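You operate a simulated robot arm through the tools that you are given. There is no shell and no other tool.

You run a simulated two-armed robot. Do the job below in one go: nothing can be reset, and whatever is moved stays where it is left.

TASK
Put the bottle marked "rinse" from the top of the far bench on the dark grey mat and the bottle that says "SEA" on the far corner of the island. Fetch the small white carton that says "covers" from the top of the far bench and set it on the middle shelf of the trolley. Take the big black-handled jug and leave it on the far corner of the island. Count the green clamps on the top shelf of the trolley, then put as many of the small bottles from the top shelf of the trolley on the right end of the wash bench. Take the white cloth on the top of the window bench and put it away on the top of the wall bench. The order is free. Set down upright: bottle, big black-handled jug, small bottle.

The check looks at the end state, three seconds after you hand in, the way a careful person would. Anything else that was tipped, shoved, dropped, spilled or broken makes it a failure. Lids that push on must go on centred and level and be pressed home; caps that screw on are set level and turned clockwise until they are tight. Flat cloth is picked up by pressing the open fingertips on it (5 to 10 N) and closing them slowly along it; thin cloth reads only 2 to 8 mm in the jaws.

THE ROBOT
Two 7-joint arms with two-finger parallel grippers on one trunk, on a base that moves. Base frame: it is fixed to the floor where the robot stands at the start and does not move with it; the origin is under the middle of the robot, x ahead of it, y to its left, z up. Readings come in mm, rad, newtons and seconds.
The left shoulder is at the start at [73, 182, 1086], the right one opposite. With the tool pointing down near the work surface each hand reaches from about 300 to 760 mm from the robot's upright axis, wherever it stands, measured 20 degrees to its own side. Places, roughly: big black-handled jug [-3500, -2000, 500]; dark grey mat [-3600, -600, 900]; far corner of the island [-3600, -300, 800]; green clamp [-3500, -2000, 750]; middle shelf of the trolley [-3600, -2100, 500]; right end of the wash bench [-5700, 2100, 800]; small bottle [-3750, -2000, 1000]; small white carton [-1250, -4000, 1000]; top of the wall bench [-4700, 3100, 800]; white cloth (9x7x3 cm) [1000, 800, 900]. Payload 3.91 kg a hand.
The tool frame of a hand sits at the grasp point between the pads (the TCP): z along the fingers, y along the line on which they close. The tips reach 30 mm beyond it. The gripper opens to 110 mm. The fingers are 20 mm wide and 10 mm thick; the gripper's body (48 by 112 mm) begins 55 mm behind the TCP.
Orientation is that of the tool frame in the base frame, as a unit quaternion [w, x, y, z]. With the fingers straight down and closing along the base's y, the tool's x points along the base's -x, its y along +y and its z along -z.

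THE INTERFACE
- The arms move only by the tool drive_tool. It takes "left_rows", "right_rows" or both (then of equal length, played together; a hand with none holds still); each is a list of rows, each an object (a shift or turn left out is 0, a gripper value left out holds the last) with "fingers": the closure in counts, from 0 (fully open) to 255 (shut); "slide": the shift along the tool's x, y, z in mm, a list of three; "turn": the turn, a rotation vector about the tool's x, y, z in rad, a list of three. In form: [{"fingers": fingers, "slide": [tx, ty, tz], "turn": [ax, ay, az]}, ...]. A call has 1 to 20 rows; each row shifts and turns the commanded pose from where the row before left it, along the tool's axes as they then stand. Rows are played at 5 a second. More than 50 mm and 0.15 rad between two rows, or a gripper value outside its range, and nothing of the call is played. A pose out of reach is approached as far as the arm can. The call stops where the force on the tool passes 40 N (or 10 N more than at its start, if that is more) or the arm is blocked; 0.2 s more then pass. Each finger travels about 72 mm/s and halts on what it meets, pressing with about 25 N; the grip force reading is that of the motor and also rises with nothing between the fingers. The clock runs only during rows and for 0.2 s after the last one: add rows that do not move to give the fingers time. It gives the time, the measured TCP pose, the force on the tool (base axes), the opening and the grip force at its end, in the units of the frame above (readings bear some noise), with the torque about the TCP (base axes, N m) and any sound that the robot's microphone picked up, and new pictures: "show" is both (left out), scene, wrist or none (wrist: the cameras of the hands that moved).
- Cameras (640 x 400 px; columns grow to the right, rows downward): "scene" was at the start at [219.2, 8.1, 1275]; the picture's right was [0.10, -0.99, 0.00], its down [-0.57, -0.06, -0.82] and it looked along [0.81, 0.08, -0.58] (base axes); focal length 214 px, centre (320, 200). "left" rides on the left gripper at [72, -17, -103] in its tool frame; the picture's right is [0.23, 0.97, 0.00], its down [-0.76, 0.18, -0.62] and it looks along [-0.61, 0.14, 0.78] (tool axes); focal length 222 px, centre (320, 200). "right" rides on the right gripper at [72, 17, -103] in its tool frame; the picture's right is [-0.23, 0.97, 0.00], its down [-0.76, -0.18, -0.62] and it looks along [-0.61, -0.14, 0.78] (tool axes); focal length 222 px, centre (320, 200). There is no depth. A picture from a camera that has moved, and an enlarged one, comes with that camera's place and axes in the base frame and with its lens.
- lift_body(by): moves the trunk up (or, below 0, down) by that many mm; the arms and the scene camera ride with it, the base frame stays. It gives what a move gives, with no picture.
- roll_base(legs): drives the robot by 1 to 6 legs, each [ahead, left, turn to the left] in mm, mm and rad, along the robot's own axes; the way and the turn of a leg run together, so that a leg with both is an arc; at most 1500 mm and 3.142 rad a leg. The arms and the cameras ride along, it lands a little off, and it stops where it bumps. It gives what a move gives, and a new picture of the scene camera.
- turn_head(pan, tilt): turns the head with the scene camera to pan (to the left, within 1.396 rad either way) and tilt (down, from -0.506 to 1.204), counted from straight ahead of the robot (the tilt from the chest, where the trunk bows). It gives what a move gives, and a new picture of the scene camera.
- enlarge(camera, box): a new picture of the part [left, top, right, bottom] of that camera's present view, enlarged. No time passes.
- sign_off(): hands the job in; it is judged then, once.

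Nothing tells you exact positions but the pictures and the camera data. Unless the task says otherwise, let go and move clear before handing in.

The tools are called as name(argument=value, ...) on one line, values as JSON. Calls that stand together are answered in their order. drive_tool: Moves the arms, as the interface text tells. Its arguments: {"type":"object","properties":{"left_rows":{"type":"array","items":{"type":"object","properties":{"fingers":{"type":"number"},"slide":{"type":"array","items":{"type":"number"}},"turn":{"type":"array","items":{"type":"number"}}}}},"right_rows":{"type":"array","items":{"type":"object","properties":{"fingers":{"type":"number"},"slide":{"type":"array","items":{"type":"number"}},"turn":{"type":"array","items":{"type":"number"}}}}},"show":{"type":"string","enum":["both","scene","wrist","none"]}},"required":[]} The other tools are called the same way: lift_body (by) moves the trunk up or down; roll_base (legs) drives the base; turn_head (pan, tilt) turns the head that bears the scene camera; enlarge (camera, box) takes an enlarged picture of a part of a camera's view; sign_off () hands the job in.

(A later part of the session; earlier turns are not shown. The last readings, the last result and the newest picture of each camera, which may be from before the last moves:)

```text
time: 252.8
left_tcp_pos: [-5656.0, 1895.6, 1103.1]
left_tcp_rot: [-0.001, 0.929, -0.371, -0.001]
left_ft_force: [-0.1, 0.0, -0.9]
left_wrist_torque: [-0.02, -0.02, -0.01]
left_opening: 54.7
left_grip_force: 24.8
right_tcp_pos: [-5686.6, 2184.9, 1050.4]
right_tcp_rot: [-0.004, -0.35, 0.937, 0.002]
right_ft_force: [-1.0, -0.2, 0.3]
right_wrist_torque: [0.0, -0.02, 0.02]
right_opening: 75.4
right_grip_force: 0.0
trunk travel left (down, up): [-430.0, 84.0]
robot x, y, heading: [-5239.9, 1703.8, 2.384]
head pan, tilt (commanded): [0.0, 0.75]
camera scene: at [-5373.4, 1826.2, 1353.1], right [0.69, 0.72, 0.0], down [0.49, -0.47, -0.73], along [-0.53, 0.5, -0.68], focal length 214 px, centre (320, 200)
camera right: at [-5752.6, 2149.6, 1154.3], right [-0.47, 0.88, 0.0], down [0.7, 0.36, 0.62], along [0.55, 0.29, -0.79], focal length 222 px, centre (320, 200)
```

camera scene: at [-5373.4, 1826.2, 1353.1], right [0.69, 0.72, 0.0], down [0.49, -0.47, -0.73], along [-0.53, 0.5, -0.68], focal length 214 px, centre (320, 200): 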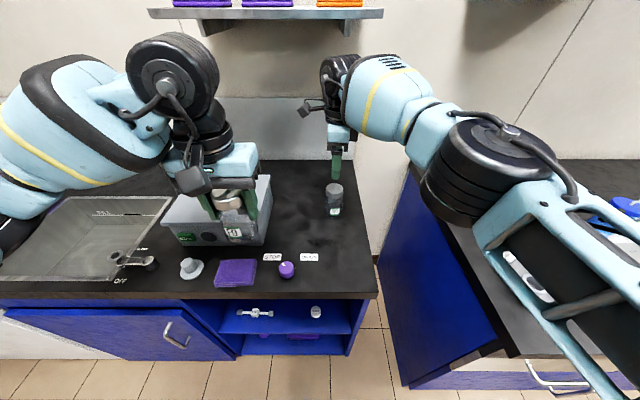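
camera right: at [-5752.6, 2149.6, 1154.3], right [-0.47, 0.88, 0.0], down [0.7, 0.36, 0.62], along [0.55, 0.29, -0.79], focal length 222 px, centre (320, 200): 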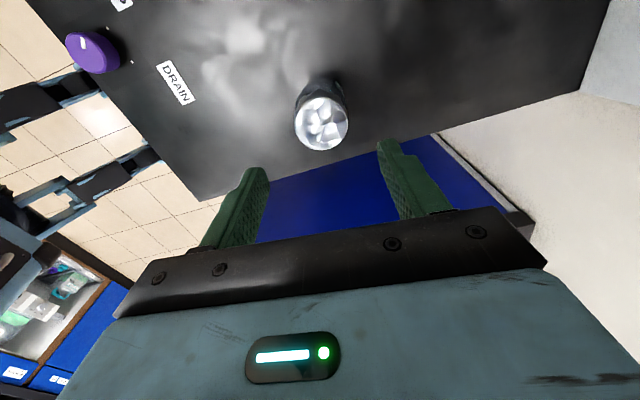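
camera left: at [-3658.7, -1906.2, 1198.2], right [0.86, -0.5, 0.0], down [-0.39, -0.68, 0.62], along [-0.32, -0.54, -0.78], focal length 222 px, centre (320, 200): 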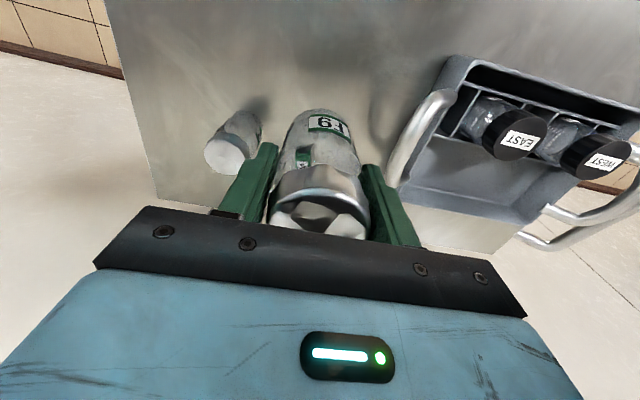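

Bottle W7 stands upright. Now I retract the right hand and carry F9 with the left hand to its spot.

drive_tool(right_rows=[{"slide": [0, 0, -25]}, {"slide": [-8, -20, -20]}, {"slide": [-20, -35, 0]}, {"slide": [-25, -38, 0]}, {"slide": [-25, -38, 0]}, {"slide": [-25, -38, 0]}, {"slide": [-25, -38, 0]}, {"slide": [-25, -38, 0]}, {"slide": [-15, -20, 0]}, {}], show="none")

drive_tool(left_rows=[{"slide": [-5, -3, 0]}, {"slide": [-11, -6, 0]}, {"slide": [-16, -9, 0]}, {"slide": [-18, -11, 0]}, {"slide": [-18, -11, 0]}, {"slide": [-18, -11, 0]}, {"slide": [-18, -11, 0]}, {"slide": [-18, -11, 0]}, {"slide": [-16, -9, 5]}, {"slide": [-12, -7, 12]}, {"slide": [-7, -4, 16]}, {"slide": [0, 0, 18]}, {"slide": [0, 0, 20]}, {"slide": [0, 0, 20]}, {"slide": [0, 0, 20]}, {"slide": [0, 0, 18]}, {"slide": [0, 0, 12]}, {"slide": [0, 0, 8]}, {}])

```text
time: 255.0
left_tcp_pos: [-5656.3, 1894.9, 1103.4]
left_tcp_rot: [-0.001, 0.928, -0.371, 0.0]
left_ft_force: [-1.4, 0.0, -1.9]
left_wrist_torque: [0.0, -0.01, -0.01]
left_opening: 54.5
left_grip_force: 25.4
right_tcp_pos: [-5392.1, 2095.2, 1093.1]
right_tcp_rot: [-0.003, -0.349, 0.937, 0.003]
right_ft_force: [-0.5, 0.6, -0.6]
right_wrist_torque: [-0.03, 0.01, 0.0]
right_opening: 75.6
right_grip_force: 0.1
trunk travel left (down, up): [-430.0, 84.0]
robot x, y, heading: [-5242.3, 1704.4, 2.384]
head pan, tilt (commanded): [0.0, 0.75]
```

```text
time: 259.0
left_tcp_pos: [-5705.8, 2069.1, 953.9]
left_tcp_rot: [0.0, 0.929, -0.371, 0.0]
left_ft_force: [0.3, -0.2, -0.8]
left_wrist_torque: [0.01, 0.0, -0.02]
left_opening: 54.5
left_grip_force: 24.9
right_tcp_pos: [-5392.0, 2096.0, 1092.4]
right_tcp_rot: [-0.004, -0.349, 0.937, 0.002]
right_ft_force: [-0.2, -0.6, -0.1]
right_wrist_torque: [0.0, 0.01, -0.04]
right_opening: 75.4
right_grip_force: 0.0
trunk travel left (down, up): [-430.0, 84.0]
robot x, y, heading: [-5244.8, 1698.2, 2.38]
head pan, tilt (commanded): [0.0, 0.75]
camera scene: at [-5373.1, 1825.9, 1353.2], right [0.69, 0.72, 0.0], down [0.49, -0.47, -0.73], along [-0.53, 0.5, -0.68], focal length 214 px, centre (320, 200)
camera left: at [-5639.8, 2032.1, 1056.7], right [-0.51, -0.86, 0.0], down [-0.67, 0.39, 0.62], along [-0.54, 0.32, -0.78], focal length 222 px, centre (320, 200)
```

scene: 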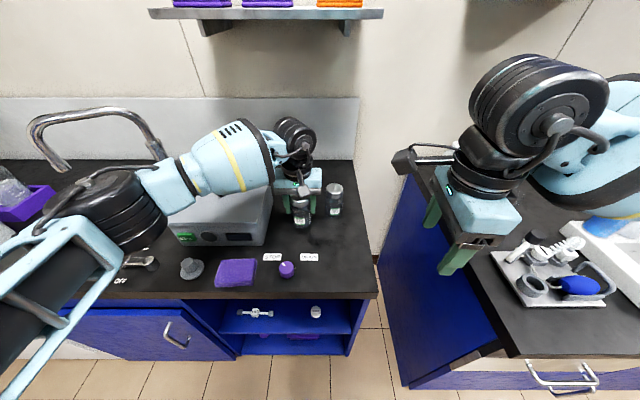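
left: 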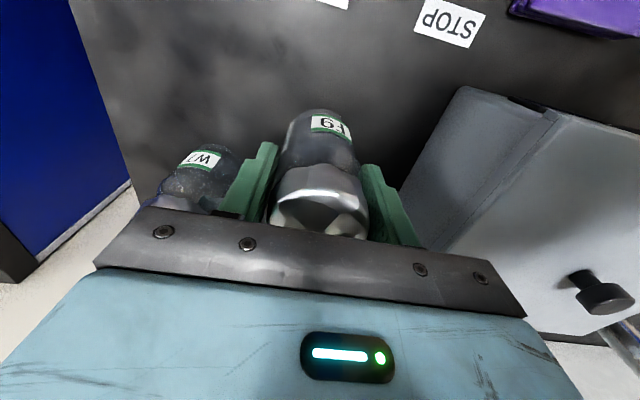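

F9 hangs between the bath and W7 with clearance on both sides. Lowering to contact.

drive_tool(left_rows=[{"slide": [0, 0, 8]}, {"slide": [0, 0, 8]}, {"slide": [0, 0, 6]}, {"slide": [0, 0, 4]}, {"slide": [0, 0, 2]}, {}], show="wrist")

```text
time: 260.4
left_tcp_pos: [-5707.0, 2070.4, 927.8]
left_tcp_rot: [-0.002, 0.929, -0.371, -0.001]
left_ft_force: [0.3, -0.6, -1.2]
left_wrist_torque: [0.01, -0.01, 0.0]
left_opening: 54.6
left_grip_force: 25.2
right_tcp_pos: [-5390.9, 2095.7, 1092.1]
right_tcp_rot: [-0.003, -0.349, 0.937, 0.002]
right_ft_force: [-0.7, 1.0, -1.0]
right_wrist_torque: [-0.03, 0.02, 0.01]
right_opening: 75.7
right_grip_force: 0.1
trunk travel left (down, up): [-430.0, 84.0]
robot x, y, heading: [-5242.8, 1698.9, 2.38]
head pan, tilt (commanded): [0.0, 0.75]
camera left: at [-5641.7, 2033.2, 1029.6], right [-0.51, -0.86, 0.0], down [-0.67, 0.39, 0.62], along [-0.54, 0.32, -0.78], focal length 222 px, centre (320, 200)
```

left: 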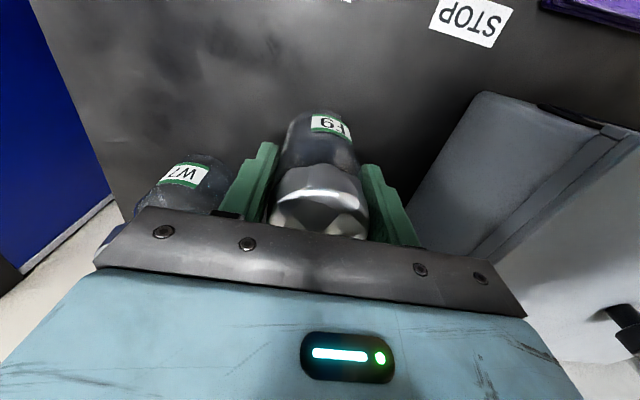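

drive_tool(left_rows=[{"slide": [0, 0, 2]}, {"slide": [0, 0, 1.5]}, {"slide": [0, 0, 1]}, {}], show="none")

```text
time: 261.4
left_tcp_pos: [-5704.9, 2070.6, 923.6]
left_tcp_rot: [-0.001, 0.929, -0.37, -0.002]
left_ft_force: [-1.9, 2.4, 11.6]
left_wrist_torque: [-0.02, 0.02, 0.02]
left_opening: 54.5
left_grip_force: 25.3
right_tcp_pos: [-5390.7, 2096.6, 1092.3]
right_tcp_rot: [-0.004, -0.349, 0.937, 0.002]
right_ft_force: [-0.5, 0.2, 0.2]
right_wrist_torque: [-0.01, 0.0, 0.02]
right_opening: 75.9
right_grip_force: 0.1
trunk travel left (down, up): [-430.0, 84.0]
robot x, y, heading: [-5244.0, 1700.5, 2.382]
head pan, tilt (commanded): [0.0, 0.75]
```

Contact (≈12 N). Ease up 1 mm, open moderately, withdraw.

drive_tool(left_rows=[{"slide": [0, 0, -1.2]}, {"fingers": 125}, {"fingers": 110}, {"fingers": 95}, {"fingers": 80}, {}, {"slide": [0, 0, -8]}, {"slide": [0, 0, -15]}, {"slide": [0, 0, -25]}, {"slide": [0, 0, -35]}, {"slide": [0, 0, -40]}, {"slide": [0, 0, -40]}, {"slide": [0, 0, -20]}, {"slide": [40, 10, 0]}, {"slide": [45, 15, 0]}, {"slide": [40, 20, 0]}, {}])

```text
time: 265.0
left_tcp_pos: [-5645.1, 1950.9, 1105.7]
left_tcp_rot: [0.0, 0.929, -0.371, -0.001]
left_ft_force: [-0.1, 0.0, -0.7]
left_wrist_torque: [0.01, -0.02, -0.01]
left_opening: 75.6
left_grip_force: 0.0
right_tcp_pos: [-5390.8, 2096.8, 1091.7]
right_tcp_rot: [-0.004, -0.349, 0.937, 0.003]
right_ft_force: [0.3, 0.1, -0.2]
right_wrist_torque: [-0.05, 0.0, -0.01]
right_opening: 75.2
right_grip_force: 0.1
trunk travel left (down, up): [-430.0, 84.0]
robot x, y, heading: [-5242.4, 1703.5, 2.38]
head pan, tilt (commanded): [0.0, 0.75]
camera scene: at [-5373.0, 1826.5, 1353.1], right [0.69, 0.72, 0.0], down [0.49, -0.47, -0.73], along [-0.53, 0.5, -0.68], focal length 214 px, centre (320, 200)
camera left: at [-5580.7, 1913.3, 1207.8], right [-0.5, -0.86, 0.0], down [-0.67, 0.39, 0.62], along [-0.54, 0.32, -0.78], focal length 222 px, centre (320, 200)
```

scene: 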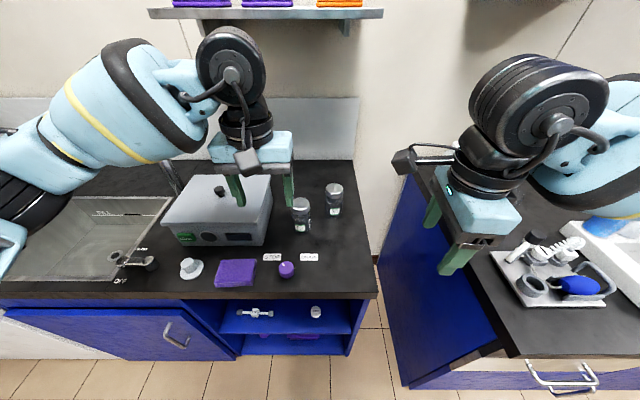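
left: 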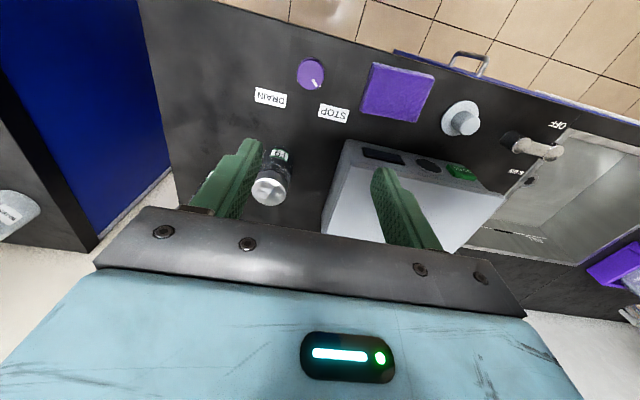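

Both small bottles stand upright on the right end of the wash bench. Next: the jug on the trolley's middle shelf — driving back there.

roll_base(legs=[[-590, 0, 0], [0, 0, 1.571], [1050, 0, 0], [0, 1500, 0], [0, 1000, 0]])

turn_head(pan=0.6, tilt=0.7)

```text
time: 296.8
left_tcp_pos: [-4074.0, -1484.6, 1101.1]
left_tcp_rot: [-0.001, 0.907, 0.422, 0.004]
left_ft_force: [0.3, 0.5, 0.5]
left_wrist_torque: [0.01, 0.0, -0.01]
left_opening: 75.6
left_grip_force: 0.1
right_tcp_pos: [-4235.6, -1240.2, 1087.2]
right_tcp_rot: [0.0, 0.922, -0.388, 0.004]
right_ft_force: [0.5, -0.3, 0.5]
right_wrist_torque: [-0.01, 0.0, -0.01]
right_opening: 75.5
right_grip_force: 0.1
trunk travel left (down, up): [-430.0, 84.0]
robot x, y, heading: [-3843.3, -1059.0, -2.266]
head pan, tilt (commanded): [0.0, 0.75]
stopped in leg 5: the robot was blocked; the commanded pose is now the measured one
camera scene: at [-3970.2, -1207.3, 1351.3], right [-0.77, 0.64, 0.0], down [0.45, 0.53, -0.72], along [-0.46, -0.56, -0.69], focal length 214 px, centre (320, 200)
```

scene: 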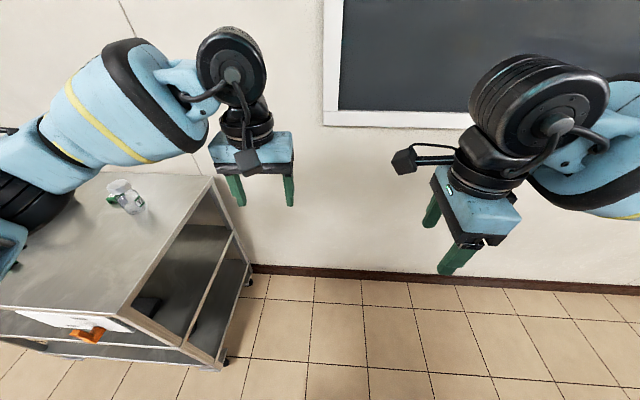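

```text
time: 297.8
left_tcp_pos: [-4075.9, -1484.2, 1099.9]
left_tcp_rot: [-0.001, 0.906, 0.422, 0.006]
left_ft_force: [0.0, 0.2, 0.2]
left_wrist_torque: [0.01, 0.0, 0.04]
left_opening: 75.5
left_grip_force: 0.2
right_tcp_pos: [-4236.6, -1239.3, 1086.8]
right_tcp_rot: [-0.002, 0.921, -0.389, 0.004]
right_ft_force: [-0.8, 0.0, 0.1]
right_wrist_torque: [-0.01, -0.01, -0.03]
right_opening: 75.5
right_grip_force: 0.0
trunk travel left (down, up): [-430.0, 84.0]
robot x, y, heading: [-3839.2, -1058.6, -2.271]
head pan, tilt (commanded): [0.6, 0.7]
camera scene: at [-3926.6, -1228.9, 1355.1], right [-0.99, 0.1, -0.01], down [0.07, 0.65, -0.76], along [-0.07, -0.76, -0.65], focal length 214 px, centre (320, 200)
```

scene: 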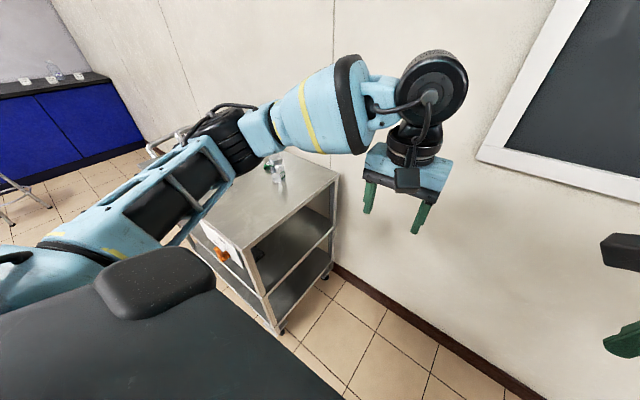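

I was blocked at about u −3420, v 2045 — probably my rear touching the island's end. I'll ease forward and look around to make sure nothing was disturbed.

roll_base(legs=[[70, 0, 0]])

turn_head(pan=1.39, tilt=0.7)

turn_head(pan=-1.39, tilt=0.7)

```text
time: 298.8
left_tcp_pos: [-4109.1, -1531.5, 1104.5]
left_tcp_rot: [0.0, 0.907, 0.422, -0.001]
left_ft_force: [0.3, -0.7, 0.0]
left_wrist_torque: [-0.01, -0.04, -0.01]
left_opening: 75.7
left_grip_force: 0.1
right_tcp_pos: [-4269.7, -1286.8, 1093.2]
right_tcp_rot: [0.004, 0.922, -0.388, 0.001]
right_ft_force: [-0.8, -1.0, -0.5]
right_wrist_torque: [0.02, -0.05, 0.03]
right_opening: 75.4
right_grip_force: 0.0
trunk travel left (down, up): [-430.0, 84.0]
robot x, y, heading: [-3884.3, -1107.8, -2.271]
head pan, tilt (commanded): [0.6, 0.7]
camera scene: at [-3956.9, -1273.3, 1357.2], right [-1.0, 0.1, 0.0], down [0.06, 0.64, -0.76], along [-0.08, -0.76, -0.64], focal length 214 px, centre (320, 200)
```

scene: 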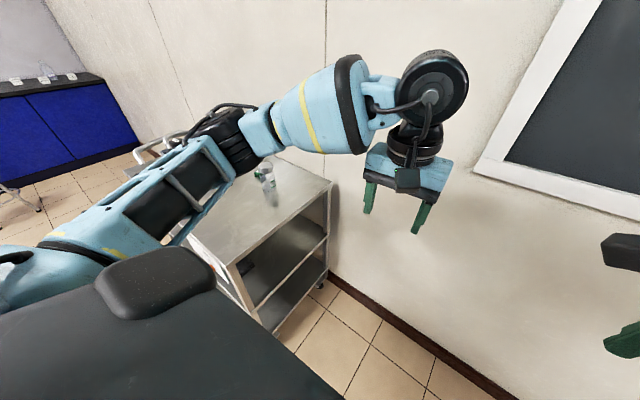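

```text
time: 299.9
left_tcp_pos: [-4107.8, -1529.6, 1104.9]
left_tcp_rot: [0.0, 0.906, 0.422, -0.001]
left_ft_force: [-0.7, 1.2, 0.1]
left_wrist_torque: [-0.02, 0.0, -0.01]
left_opening: 75.4
left_grip_force: 0.1
right_tcp_pos: [-4268.7, -1285.7, 1091.0]
right_tcp_rot: [0.004, 0.921, -0.388, 0.001]
right_ft_force: [0.0, -0.1, 0.5]
right_wrist_torque: [0.01, -0.01, 0.0]
right_opening: 75.4
right_grip_force: 0.2
trunk travel left (down, up): [-430.0, 84.0]
robot x, y, heading: [-3881.1, -1106.3, -2.269]
head pan, tilt (commanded): [1.389, 0.7]
camera scene: at [-3893.2, -1253.4, 1357.4], right [-0.77, -0.64, 0.0], down [-0.41, 0.5, -0.76], along [0.49, -0.59, -0.64], focal length 214 px, centre (320, 200)
```

scene: 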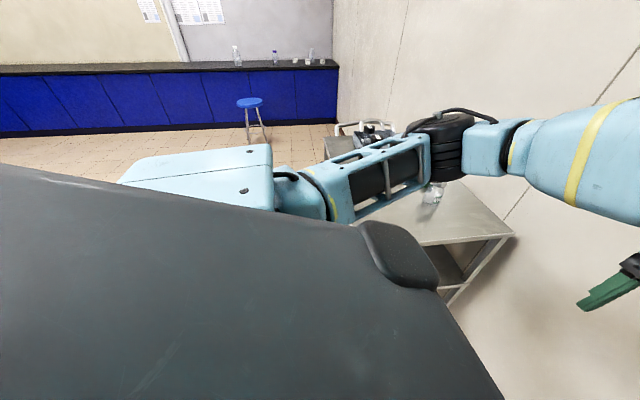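

```text
time: 302.4
left_tcp_pos: [-4108.6, -1528.9, 1104.7]
left_tcp_rot: [0.001, 0.906, 0.423, 0.0]
left_ft_force: [0.4, -0.3, 0.8]
left_wrist_torque: [-0.01, 0.02, -0.02]
left_opening: 75.1
left_grip_force: 0.1
right_tcp_pos: [-4267.8, -1284.2, 1091.4]
right_tcp_rot: [0.004, 0.922, -0.387, 0.001]
right_ft_force: [-0.1, -1.1, -0.4]
right_wrist_torque: [0.0, -0.02, 0.03]
right_opening: 75.5
right_grip_force: 0.1
trunk travel left (down, up): [-430.0, 84.0]
robot x, y, heading: [-3883.3, -1113.1, -2.27]
head pan, tilt (commanded): [-1.389, 0.7]
camera scene: at [-4020.8, -1145.6, 1357.4], right [0.5, 0.87, 0.0], down [0.56, -0.32, -0.76], along [-0.66, 0.38, -0.64], focal length 214 px, centre (320, 200)
```

scene: 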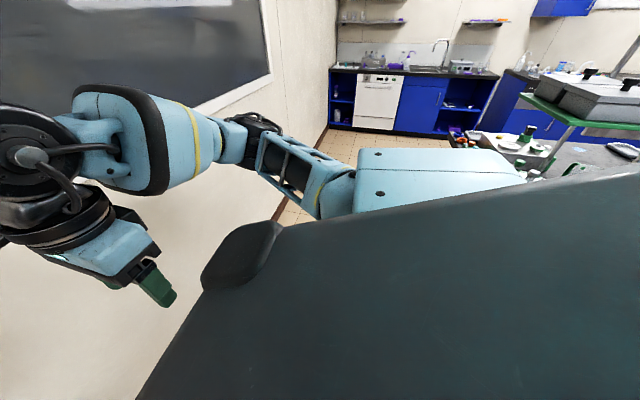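

I'm free again (no tilt) and nothing seems to have toppled. I'll straighten up and continue to the front of the trolley at a slightly greater distance from the island.

roll_base(legs=[[0, 0, -0.063], [0, 780, 0]])

turn_head(pan=0.0, tilt=0.95)

```text
time: 310.0
left_tcp_pos: [-3592.4, -2048.2, 1106.0]
left_tcp_rot: [0.0, 0.924, 0.382, -0.001]
left_ft_force: [-0.6, 0.4, 0.6]
left_wrist_torque: [0.04, 0.03, 0.02]
left_opening: 75.2
left_grip_force: 0.1
right_tcp_pos: [-3731.7, -1790.7, 1091.8]
right_tcp_rot: [0.005, 0.903, -0.429, 0.001]
right_ft_force: [0.0, -0.3, 0.5]
right_wrist_torque: [-0.02, 0.04, -0.01]
right_opening: 75.7
right_grip_force: 0.0
trunk travel left (down, up): [-430.0, 84.0]
robot x, y, heading: [-3334.6, -1653.5, -2.357]
head pan, tilt (commanded): [-1.389, 0.7]
camera scene: at [-3473.2, -1673.9, 1357.5], right [0.57, 0.82, 0.0], down [0.53, -0.37, -0.76], along [-0.63, 0.44, -0.64], focal length 214 px, centre (320, 200)
```

scene: 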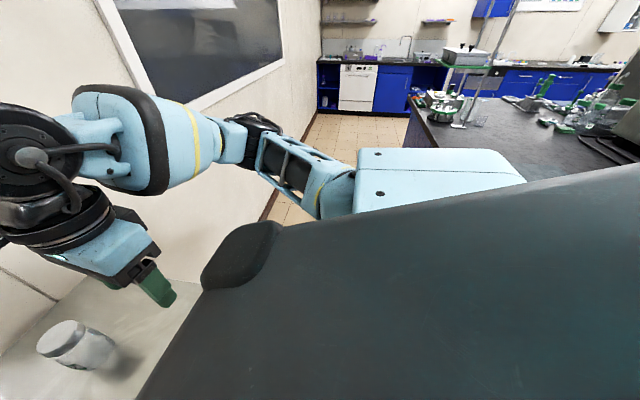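

```text
time: 311.5
left_tcp_pos: [-3592.9, -2049.1, 1104.9]
left_tcp_rot: [0.0, 0.924, 0.381, 0.0]
left_ft_force: [-0.5, 0.6, 0.4]
left_wrist_torque: [0.01, 0.02, 0.02]
left_opening: 75.8
left_grip_force: 0.1
right_tcp_pos: [-3730.6, -1791.0, 1092.4]
right_tcp_rot: [0.005, 0.904, -0.428, 0.001]
right_ft_force: [-0.6, 0.3, 0.6]
right_wrist_torque: [0.04, 0.02, -0.02]
right_opening: 75.4
right_grip_force: 0.1
trunk travel left (down, up): [-430.0, 84.0]
robot x, y, heading: [-3334.1, -1650.9, -2.357]
head pan, tilt (commanded): [0.0, 0.949]
camera scene: at [-3455.0, -1773.5, 1337.7], right [-0.71, 0.71, 0.0], down [0.58, 0.57, -0.58], along [-0.41, -0.41, -0.81], focal length 214 px, centre (320, 200)
```

scene: 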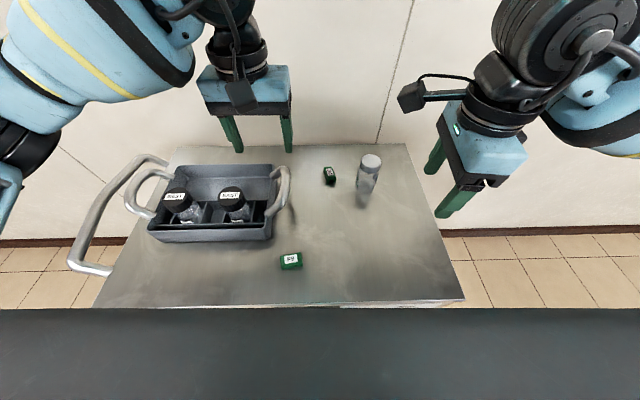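

Now I back away from the trolley (open floor behind) to see the middle shelf and the jug.

roll_base(legs=[[-550, 0, 0.02]])

turn_head(pan=0.0, tilt=0.75)

enlarge(camera="scene", box=[160, 120, 480, 320])

```text
time: 314.7
left_tcp_pos: [-3201.2, -1662.5, 1106.0]
left_tcp_rot: [0.001, 0.92, 0.391, -0.001]
left_ft_force: [1.3, -0.5, -0.2]
left_wrist_torque: [0.02, 0.02, 0.03]
left_opening: 75.6
left_grip_force: 0.1
right_tcp_pos: [-3343.7, -1407.8, 1092.8]
right_tcp_rot: [0.003, 0.907, -0.421, 0.0]
right_ft_force: [0.3, 0.2, 0.1]
right_wrist_torque: [-0.01, 0.0, -0.02]
right_opening: 75.2
right_grip_force: 0.2
trunk travel left (down, up): [-430.0, 84.0]
robot x, y, heading: [-2947.6, -1262.0, -2.339]
head pan, tilt (commanded): [0.0, 0.949]
camera scene: at [-3067.5, -1385.3, 1337.7], right [-0.72, 0.7, 0.0], down [0.57, 0.58, -0.58], along [-0.41, -0.42, -0.81], focal length 214 px, centre (320, 200)
```

scene: 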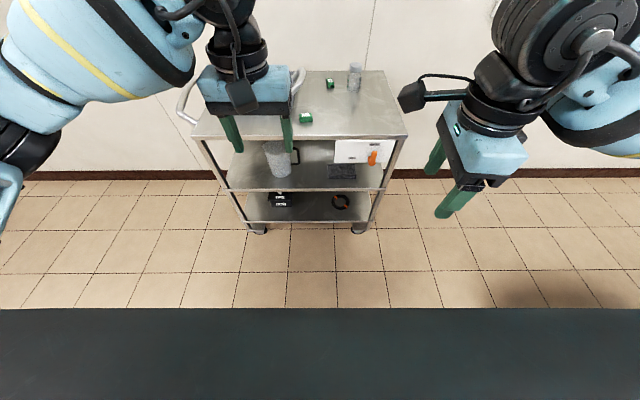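

```text
time: 315.4
left_tcp_pos: [-3200.8, -1663.7, 1105.3]
left_tcp_rot: [0.0, 0.921, 0.391, -0.001]
left_ft_force: [-0.3, -0.6, 0.1]
left_wrist_torque: [-0.01, -0.01, -0.03]
left_opening: 75.4
left_grip_force: 0.1
right_tcp_pos: [-3345.4, -1407.3, 1092.7]
right_tcp_rot: [0.004, 0.907, -0.421, 0.001]
right_ft_force: [0.5, 0.9, 0.4]
right_wrist_torque: [-0.01, 0.0, -0.01]
right_opening: 75.3
right_grip_force: 0.0
trunk travel left (down, up): [-430.0, 84.0]
robot x, y, heading: [-2949.2, -1265.9, -2.34]
head pan, tilt (commanded): [0.0, 0.75]
camera scene: at [-3074.8, -1392.7, 1353.2], right [-0.72, 0.7, 0.0], down [0.47, 0.49, -0.73], along [-0.51, -0.53, -0.68], focal length 214 px, centre (320, 200)
```

scene: 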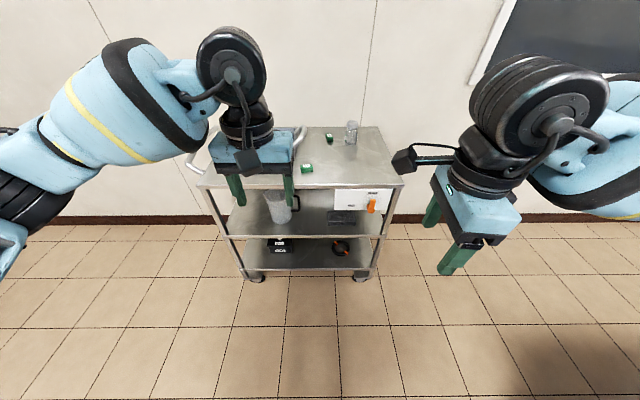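

```text
2.00 times, centred on (320, 220) of scene
camera zoom: at [-3074.8, -1392.7, 1353.2], right [-0.72, 0.7, 0.0], down [0.47, 0.49, -0.73], along [-0.51, -0.53, -0.68], focal length 429 px, centre (320, 160)
```

zoom: 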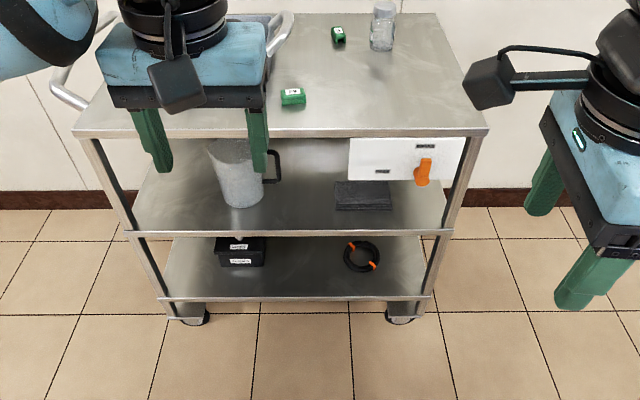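

The jug stands on the left half of the middle shelf (z≈510) with its handle toward my right. I'll lower the trunk to view it from the side and judge its size.

lift_body(by=-400)

turn_head(pan=0.0, tilt=0.45)

```text
time: 319.2
left_tcp_pos: [-3201.0, -1662.7, 705.2]
left_tcp_rot: [0.001, 0.921, 0.39, -0.001]
left_ft_force: [0.3, 0.3, 1.5]
left_wrist_torque: [-0.01, -0.03, -0.01]
left_opening: 75.5
left_grip_force: 0.0
right_tcp_pos: [-3344.2, -1407.6, 692.2]
right_tcp_rot: [0.005, 0.908, -0.42, 0.001]
right_ft_force: [-0.4, -0.4, 0.2]
right_wrist_torque: [-0.02, 0.02, 0.06]
right_opening: 75.3
right_grip_force: 0.0
trunk travel left (down, up): [-30.0, 484.0]
robot x, y, heading: [-2946.3, -1262.7, -2.343]
head pan, tilt (commanded): [0.0, 0.75]
```

```text
time: 320.0
left_tcp_pos: [-3200.8, -1663.2, 704.9]
left_tcp_rot: [0.0, 0.921, 0.391, -0.001]
left_ft_force: [0.1, -0.1, 0.1]
left_wrist_torque: [0.01, -0.03, -0.01]
left_opening: 75.5
left_grip_force: 0.0
right_tcp_pos: [-3344.4, -1408.5, 691.6]
right_tcp_rot: [0.004, 0.907, -0.421, 0.001]
right_ft_force: [0.6, -0.7, 0.8]
right_wrist_torque: [0.03, 0.01, -0.03]
right_opening: 75.7
right_grip_force: 0.1
trunk travel left (down, up): [-30.0, 484.0]
robot x, y, heading: [-2948.6, -1259.5, -2.343]
head pan, tilt (commanded): [0.0, 0.45]
camera scene: at [-3180.8, -1502.2, 943.2], right [-0.72, 0.7, 0.0], down [0.3, 0.31, -0.9], along [-0.63, -0.65, -0.44], focal length 214 px, centre (320, 200)
```

scene: 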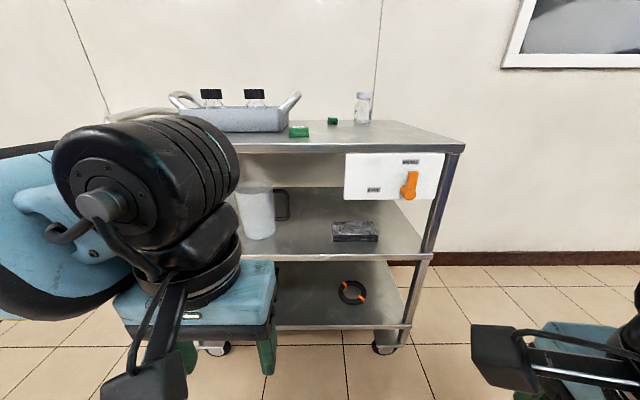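

Now the jug is visible from the side. Enlarging.

enlarge(camera="scene", box=[220, 160, 332, 260])

```text
4.00 times, centred on (276, 210) of scene
camera zoom: at [-3180.8, -1502.2, 943.2], right [-0.72, 0.7, 0.0], down [0.3, 0.31, -0.9], along [-0.63, -0.65, -0.44], focal length 858 px, centre (496, 160)
```

zoom: 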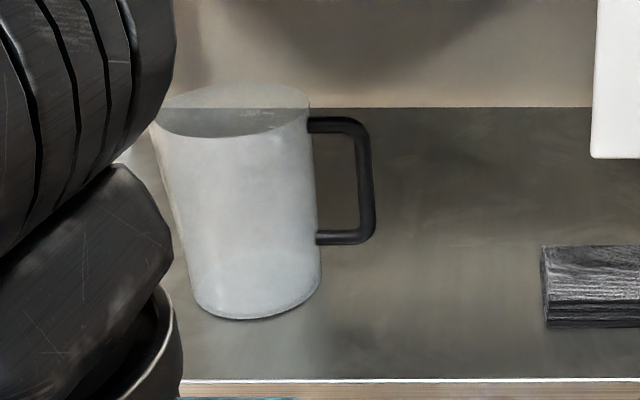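

The jug is ~115 mm wide and ~170 mm tall with a tubular D-handle toward my right — the body is too wide for the jaws, so I'll take the top bar of the handle with the right hand pointing forward. First I put the left hand high and close, and reorient the right hand here in free space.

drive_tool(left_rows=[{"slide": [0, 0, -40]}, {"slide": [0, 0, -40]}, {"slide": [0, 0, -40]}, {"slide": [0, 0, -40]}, {"slide": [10, 0, -40]}, {"slide": [20, 0, -40]}, {"slide": [20, 0, -40]}, {"slide": [20, 0, -20]}, {}], right_rows=[{"fingers": 0, "slide": [0, 40, 0]}, {"slide": [0, 45, 0]}, {"slide": [0, 45, 0]}, {"slide": [0, 30, 0]}, {"turn": [0, 0, -0.15]}, {"turn": [0, 0, -0.15]}, {"turn": [0, 0, -0.15]}, {"turn": [0, 0, -0.15]}, {}], show="none")

drive_tool(right_rows=[{"turn": [0, 0, -0.15]}, {"turn": [0, 0, -0.15]}, {"turn": [0, 0, -0.15]}, {"turn": [0, 0, -0.15]}, {"turn": [0, 0, -0.15]}, {"turn": [0, 0, -0.15]}, {"turn": [0, 0, -0.15]}, {"turn": [0, 0, -0.15]}, {"turn": [0, 0, -0.15]}, {"turn": [0, 0, -0.15]}, {"turn": [0, 0, -0.15]}, {"turn": [0, 0, -0.15]}, {"turn": [0, 0, -0.15]}, {"turn": [0, 0, -0.15]}, {"turn": [0, 0, -0.15]}, {"turn": [0, 0, -0.15]}, {}])

```text
time: 321.3
left_tcp_pos: [-3198.1, -1657.3, 892.0]
left_tcp_rot: [-0.001, 0.919, 0.395, 0.001]
left_ft_force: [-3.3, -4.3, -9.1]
left_wrist_torque: [-0.14, 0.14, -0.02]
left_opening: 75.5
left_grip_force: 0.0
left hand out of reach, approached as far as the arm can: row 5, 6
right_tcp_pos: [-3466.1, -1511.8, 693.7]
right_tcp_rot: [0.005, 0.939, -0.344, 0.0]
right_ft_force: [0.6, -0.1, -0.5]
right_wrist_torque: [-0.03, -0.03, -0.01]
right_opening: 109.8
right_grip_force: 0.1
trunk travel left (down, up): [-30.0, 484.0]
robot x, y, heading: [-2949.4, -1261.1, -2.344]
head pan, tilt (commanded): [0.0, 0.45]
stopped in row 6 (left hand): the force on the tool passed its limit at 60 N (the readings are from after the stop); the commanded pose is now the measured one
```

```text
time: 324.9
left_tcp_pos: [-3196.6, -1656.7, 894.1]
left_tcp_rot: [-0.003, 0.919, 0.395, 0.001]
left_ft_force: [-8.9, -13.4, -6.9]
left_wrist_torque: [0.96, -0.48, -0.17]
left_opening: 75.7
left_grip_force: 0.0
right_tcp_pos: [-3465.1, -1511.0, 693.1]
right_tcp_rot: [0.001, 0.66, 0.751, -0.003]
right_ft_force: [0.6, 0.6, -0.4]
right_wrist_torque: [0.01, 0.01, -0.01]
right_opening: 110.2
right_grip_force: 0.0
trunk travel left (down, up): [-30.0, 484.0]
robot x, y, heading: [-2949.3, -1265.6, -2.338]
head pan, tilt (commanded): [0.0, 0.45]
camera scene: at [-3180.2, -1503.2, 945.8], right [-0.73, 0.69, 0.0], down [0.28, 0.3, -0.91], along [-0.63, -0.66, -0.41], focal length 214 px, centre (320, 200)
camera right: at [-3458.1, -1437.8, 795.5], right [0.99, -0.1, 0.0], down [-0.08, -0.77, 0.63], along [-0.06, -0.63, -0.78], focal length 222 px, centre (320, 200)
```

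scene: 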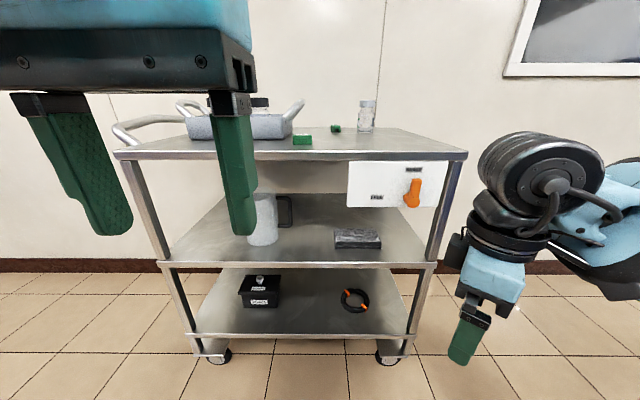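
right: 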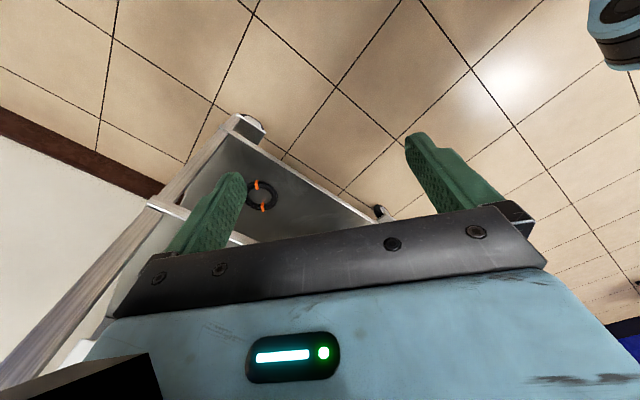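

The left forearm ran into my own head/shoulder area; I'll move the left hand out to the left and down again, then check.

drive_tool(left_rows=[{"slide": [-10, 20, 20]}, {"slide": [-10, 35, 20]}, {"slide": [0, 45, 10]}, {"slide": [0, 45, 0]}, {"slide": [0, 40, 0]}, {}], show="scene")

```text
time: 326.3
left_tcp_pos: [-3079.5, -1797.9, 834.5]
left_tcp_rot: [-0.003, 0.919, 0.394, 0.0]
left_ft_force: [0.2, 0.0, -0.8]
left_wrist_torque: [0.0, 0.0, 0.0]
left_opening: 75.5
left_grip_force: 0.1
left hand out of reach, approached as far as the arm can: row 5
right_tcp_pos: [-3465.9, -1510.9, 693.9]
right_tcp_rot: [0.002, 0.661, 0.75, -0.003]
right_ft_force: [-0.1, 0.2, -0.8]
right_wrist_torque: [-0.03, 0.02, 0.02]
right_opening: 109.9
right_grip_force: 0.1
trunk travel left (down, up): [-30.0, 484.0]
robot x, y, heading: [-2951.8, -1262.6, -2.34]
head pan, tilt (commanded): [0.0, 0.45]
camera scene: at [-3180.8, -1502.1, 943.3], right [-0.72, 0.7, 0.0], down [0.3, 0.31, -0.9], along [-0.63, -0.65, -0.44], focal length 214 px, centre (320, 200)
```

scene: 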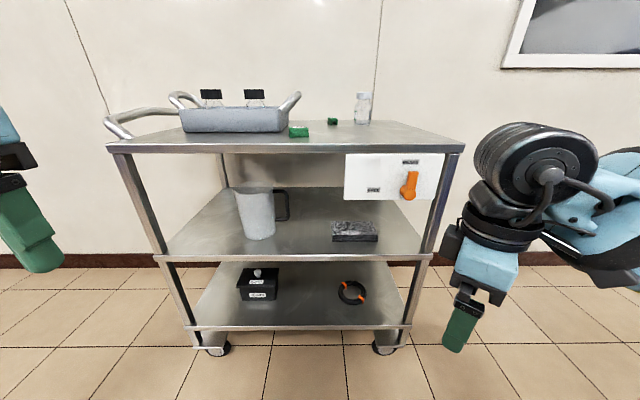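

Free again with a clear view. From two views I put the middle shelf at z≈547, the jug axis at (−3443, −2050), and the handle's top bar at z≈694. I'll finish turning the right hand, pitch it up to point forward, and draw the left hand back.

drive_tool(left_rows=[{"slide": [30, 0, 0]}, {"slide": [30, 0, 0]}, {"slide": [30, 0, 0]}, {}, {}, {}, {}, {}, {}, {}, {}, {}, {}, {}, {}, {}, {}], right_rows=[{"turn": [0, 0, -0.15]}, {"turn": [0, 0, -0.15]}, {"turn": [0, 0, -0.15]}, {"turn": [0, 0, -0.15]}, {"turn": [0, 0, -0.075]}, {"turn": [0.15, 0, 0]}, {"turn": [0.15, 0, 0]}, {"turn": [0.15, 0, 0]}, {"turn": [0.15, 0, 0]}, {"turn": [0.15, 0, 0]}, {"turn": [0.15, 0, 0]}, {"turn": [0.15, 0, 0]}, {"turn": [0.15, 0, 0]}, {"turn": [0.15, 0, 0]}, {"turn": [0.15, 0, 0]}, {"turn": [0.071, 0, 0]}, {}])

```text
time: 329.9
left_tcp_pos: [-3021.5, -1729.9, 828.5]
left_tcp_rot: [-0.002, 0.919, 0.395, -0.001]
left_ft_force: [0.0, 0.5, 0.2]
left_wrist_torque: [-0.02, 0.01, 0.03]
left_opening: 75.6
left_grip_force: 0.0
left hand out of reach, approached as far as the arm can: row 2, 3
right_tcp_pos: [-3494.7, -1536.6, 676.0]
right_tcp_rot: [-0.4, 0.423, 0.588, -0.562]
right_ft_force: [0.7, -0.3, 0.4]
right_wrist_torque: [0.03, -0.02, -0.01]
right_opening: 110.1
right_grip_force: 0.1
right hand out of reach, approached as far as the arm can: row 2, 3, 4, 5, 14, 15, 16
trunk travel left (down, up): [-30.0, 484.0]
robot x, y, heading: [-2950.9, -1261.2, -2.337]
head pan, tilt (commanded): [0.0, 0.45]
camera scene: at [-3180.8, -1502.0, 943.3], right [-0.72, 0.7, 0.0], down [0.3, 0.31, -0.9], along [-0.63, -0.65, -0.44], focal length 214 px, centre (320, 200)
camera right: at [-3419.9, -1435.8, 662.0], right [0.12, -0.21, -0.97], down [0.83, -0.52, 0.21], along [-0.55, -0.83, 0.11], focal length 222 px, centre (320, 200)
camera left: at [-2983.5, -1665.9, 931.1], right [0.86, -0.51, -0.01], down [-0.39, -0.68, 0.62], along [-0.32, -0.53, -0.78], focal length 222 px, centre (320, 200)
```

scene: 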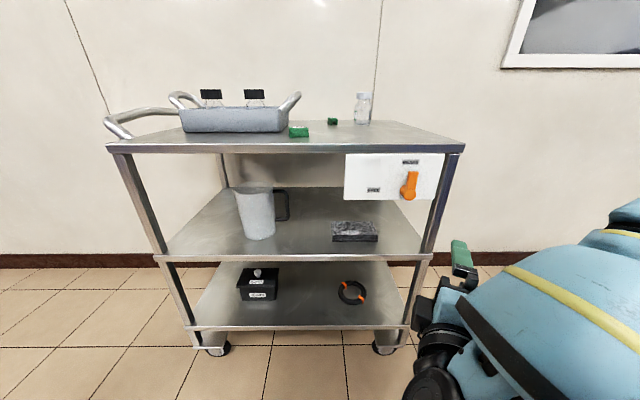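
right: 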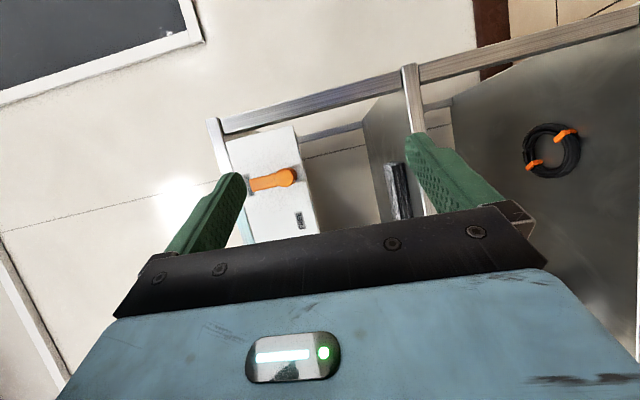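
left: 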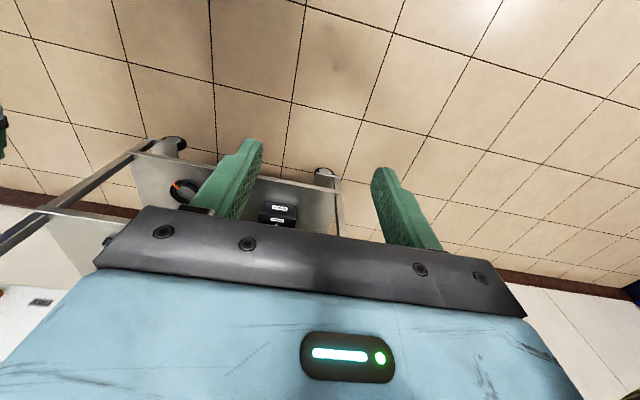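

The pose is too folded here: pointing forward needs the hand farther out. I'll back off a little and extend the hand so it can point straight ahead.

roll_base(legs=[[-200, 0, 0]])

drive_tool(right_rows=[{"slide": [0, 0, 45]}, {"slide": [0, 0, 45]}, {"slide": [0, 0, 45]}, {"slide": [0, 0, 45]}, {"slide": [0, 0, 45]}, {}, {}])

```text
time: 331.5
left_tcp_pos: [-2883.9, -1585.4, 827.0]
left_tcp_rot: [-0.003, 0.919, 0.393, 0.0]
left_ft_force: [0.3, 0.7, 0.3]
left_wrist_torque: [0.02, 0.01, 0.03]
left_opening: 75.5
left_grip_force: 0.0
right_tcp_pos: [-3356.7, -1391.3, 675.7]
right_tcp_rot: [-0.4, 0.425, 0.586, -0.562]
right_ft_force: [-0.5, 0.3, -0.5]
right_wrist_torque: [-0.02, -0.02, 0.03]
right_opening: 109.9
right_grip_force: 0.1
trunk travel left (down, up): [-30.0, 484.0]
robot x, y, heading: [-2814.6, -1119.0, -2.345]
head pan, tilt (commanded): [0.0, 0.45]
camera scene: at [-3042.2, -1358.0, 943.4], right [-0.72, 0.7, 0.0], down [0.3, 0.31, -0.9], along [-0.63, -0.64, -0.43], focal length 214 px, centre (320, 200)
```

scene: 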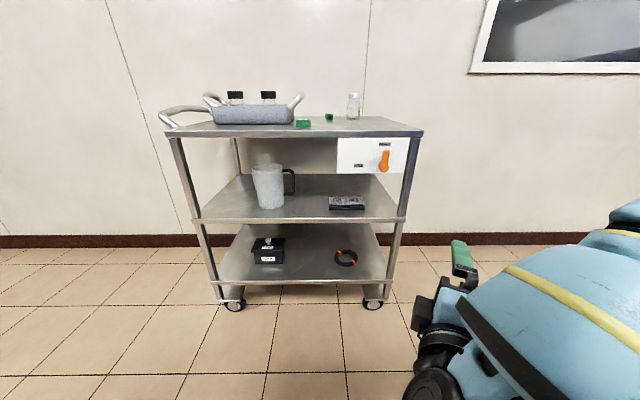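

```text
time: 333.1
left_tcp_pos: [-2884.0, -1586.2, 827.5]
left_tcp_rot: [-0.003, 0.919, 0.393, 0.0]
left_ft_force: [-0.4, -0.9, 0.6]
left_wrist_torque: [0.01, -0.02, 0.02]
left_opening: 75.4
left_grip_force: 0.1
right_tcp_pos: [-3567.3, -1463.1, 664.7]
right_tcp_rot: [-0.4, 0.425, 0.587, -0.561]
right_ft_force: [0.7, 0.1, 0.6]
right_wrist_torque: [-0.02, 0.0, 0.0]
right_opening: 110.0
right_grip_force: 0.0
trunk travel left (down, up): [-30.0, 484.0]
robot x, y, heading: [-2808.8, -1116.1, -2.342]
head pan, tilt (commanded): [0.0, 0.45]
camera scene: at [-3042.4, -1358.1, 943.3], right [-0.72, 0.7, 0.0], down [0.3, 0.31, -0.9], along [-0.63, -0.64, -0.44], focal length 214 px, centre (320, 200)
camera right: at [-3491.7, -1362.7, 650.9], right [0.12, -0.21, -0.97], down [0.82, -0.52, 0.21], along [-0.55, -0.83, 0.11], focal length 222 px, centre (320, 200)
```

scene: 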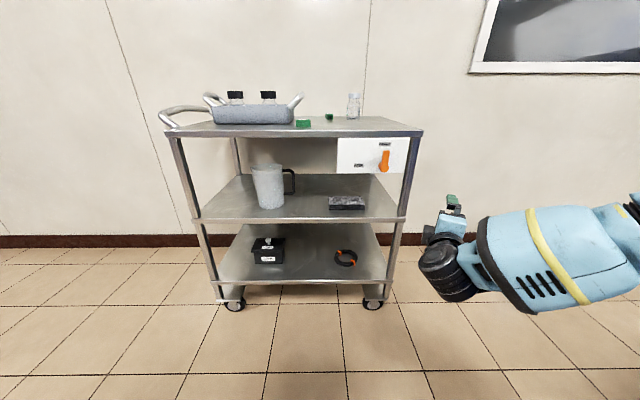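
right: 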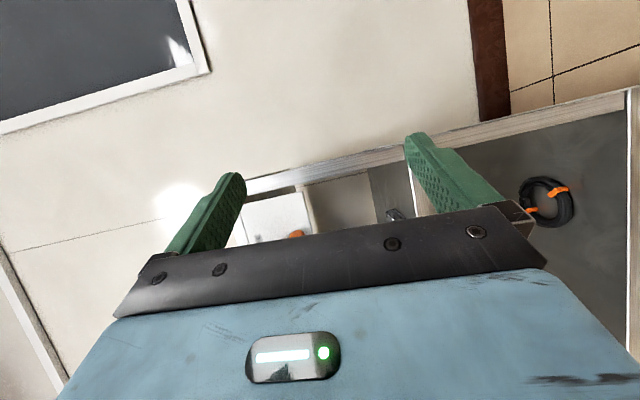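

drive_tool(right_rows=[{"turn": [0, -0.15, 0]}, {"turn": [0, -0.15, 0]}, {"turn": [0, -0.15, 0]}, {"turn": [0, -0.025, 0]}, {}, {}])

```text
time: 334.5
left_tcp_pos: [-2884.2, -1586.0, 827.1]
left_tcp_rot: [-0.003, 0.92, 0.393, 0.0]
left_ft_force: [-0.4, -0.3, -0.1]
left_wrist_torque: [-0.01, 0.02, 0.01]
left_opening: 75.4
left_grip_force: 0.0
right_tcp_pos: [-3517.7, -1559.3, 701.0]
right_tcp_rot: [-0.278, 0.33, 0.67, -0.604]
right_ft_force: [-0.2, -0.7, 0.9]
right_wrist_torque: [0.02, 0.0, 0.01]
right_opening: 110.3
right_grip_force: 0.1
right hand out of reach, approached as far as the arm can: row 1, 2, 3, 4
trunk travel left (down, up): [-30.0, 484.0]
robot x, y, heading: [-2810.5, -1116.9, -2.343]
head pan, tilt (commanded): [0.0, 0.45]
camera scene: at [-3042.4, -1358.2, 943.3], right [-0.72, 0.7, 0.0], down [0.3, 0.31, -0.9], along [-0.63, -0.64, -0.44], focal length 214 px, centre (320, 200)
camera right: at [-3482.3, -1438.5, 693.7], right [0.25, -0.12, -0.96], down [0.94, -0.21, 0.27], along [-0.24, -0.97, 0.07], focal length 222 px, centre (320, 200)
```

scene: 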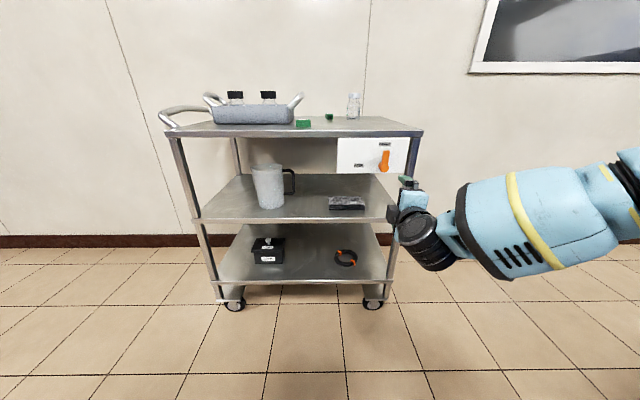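
right: 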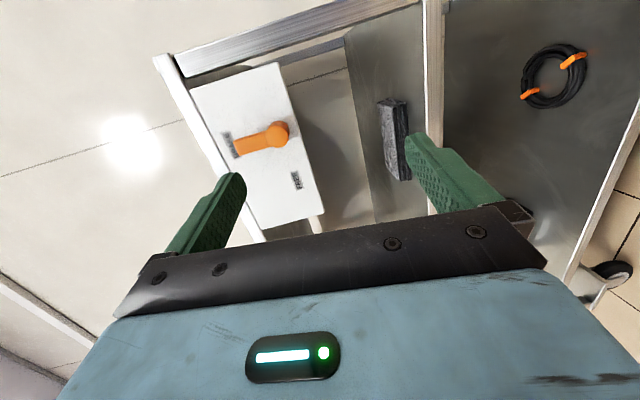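

This roll direction is near a wrist limit. I'll roll the hand back by 180° about its axis so the same vertical-closing pose is reached from the comfortable side.

drive_tool(right_rows=[{"turn": [0, 0, 0.15]}, {"turn": [0, 0, 0.15]}, {"turn": [0, 0, 0.15]}, {"turn": [0, 0, 0.15]}, {"turn": [0, 0, 0.15]}, {"turn": [0, 0, 0.15]}, {"turn": [0, 0, 0.15]}, {"turn": [0, 0, 0.15]}, {"turn": [0, 0, 0.15]}, {"turn": [0, 0, 0.15]}, {"turn": [0, 0, 0.15]}, {"turn": [0, 0, 0.15]}, {"turn": [0, 0, 0.15]}, {"turn": [0, 0, 0.15]}, {"turn": [0, 0, 0.15]}, {"turn": [0, 0, 0.15]}, {"turn": [0, 0, 0.15]}, {"turn": [0, 0, 0.15]}, {"turn": [0, 0, 0.15]}, {"turn": [0, 0, 0.15]}])

```text
time: 338.7
left_tcp_pos: [-2885.1, -1585.9, 828.1]
left_tcp_rot: [-0.003, 0.92, 0.393, 0.0]
left_ft_force: [0.7, -0.1, 0.3]
left_wrist_torque: [0.03, -0.02, 0.0]
left_opening: 75.5
left_grip_force: 0.0
right_tcp_pos: [-3518.4, -1559.3, 701.7]
right_tcp_rot: [0.583, 0.691, -0.283, -0.32]
right_ft_force: [-0.4, -0.2, 0.3]
right_wrist_torque: [-0.01, 0.02, -0.03]
right_opening: 109.8
right_grip_force: 0.1
trunk travel left (down, up): [-30.0, 484.0]
robot x, y, heading: [-2813.6, -1112.6, -2.342]
head pan, tilt (commanded): [0.0, 0.45]
camera scene: at [-3042.4, -1358.2, 943.3], right [-0.72, 0.7, 0.0], down [0.3, 0.31, -0.9], along [-0.63, -0.64, -0.44], focal length 214 px, centre (320, 200)
camera right: at [-3392.6, -1554.8, 720.9], right [-0.16, 0.02, 0.99], down [0.0, 1.0, -0.02], along [-0.99, 0.0, -0.16], focal length 222 px, centre (320, 200)
```

scene: 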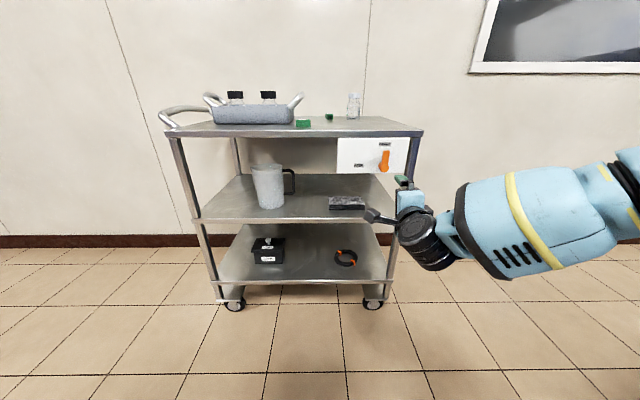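
right: 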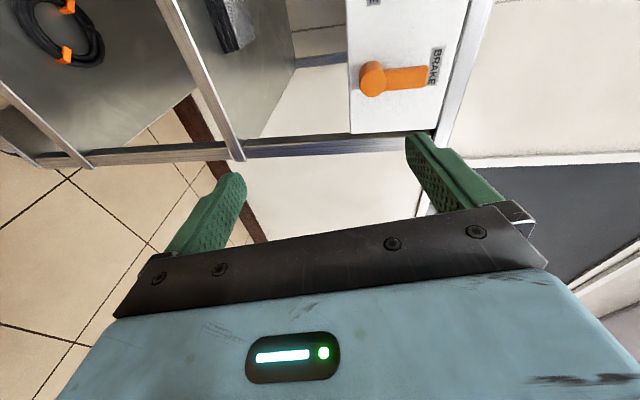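

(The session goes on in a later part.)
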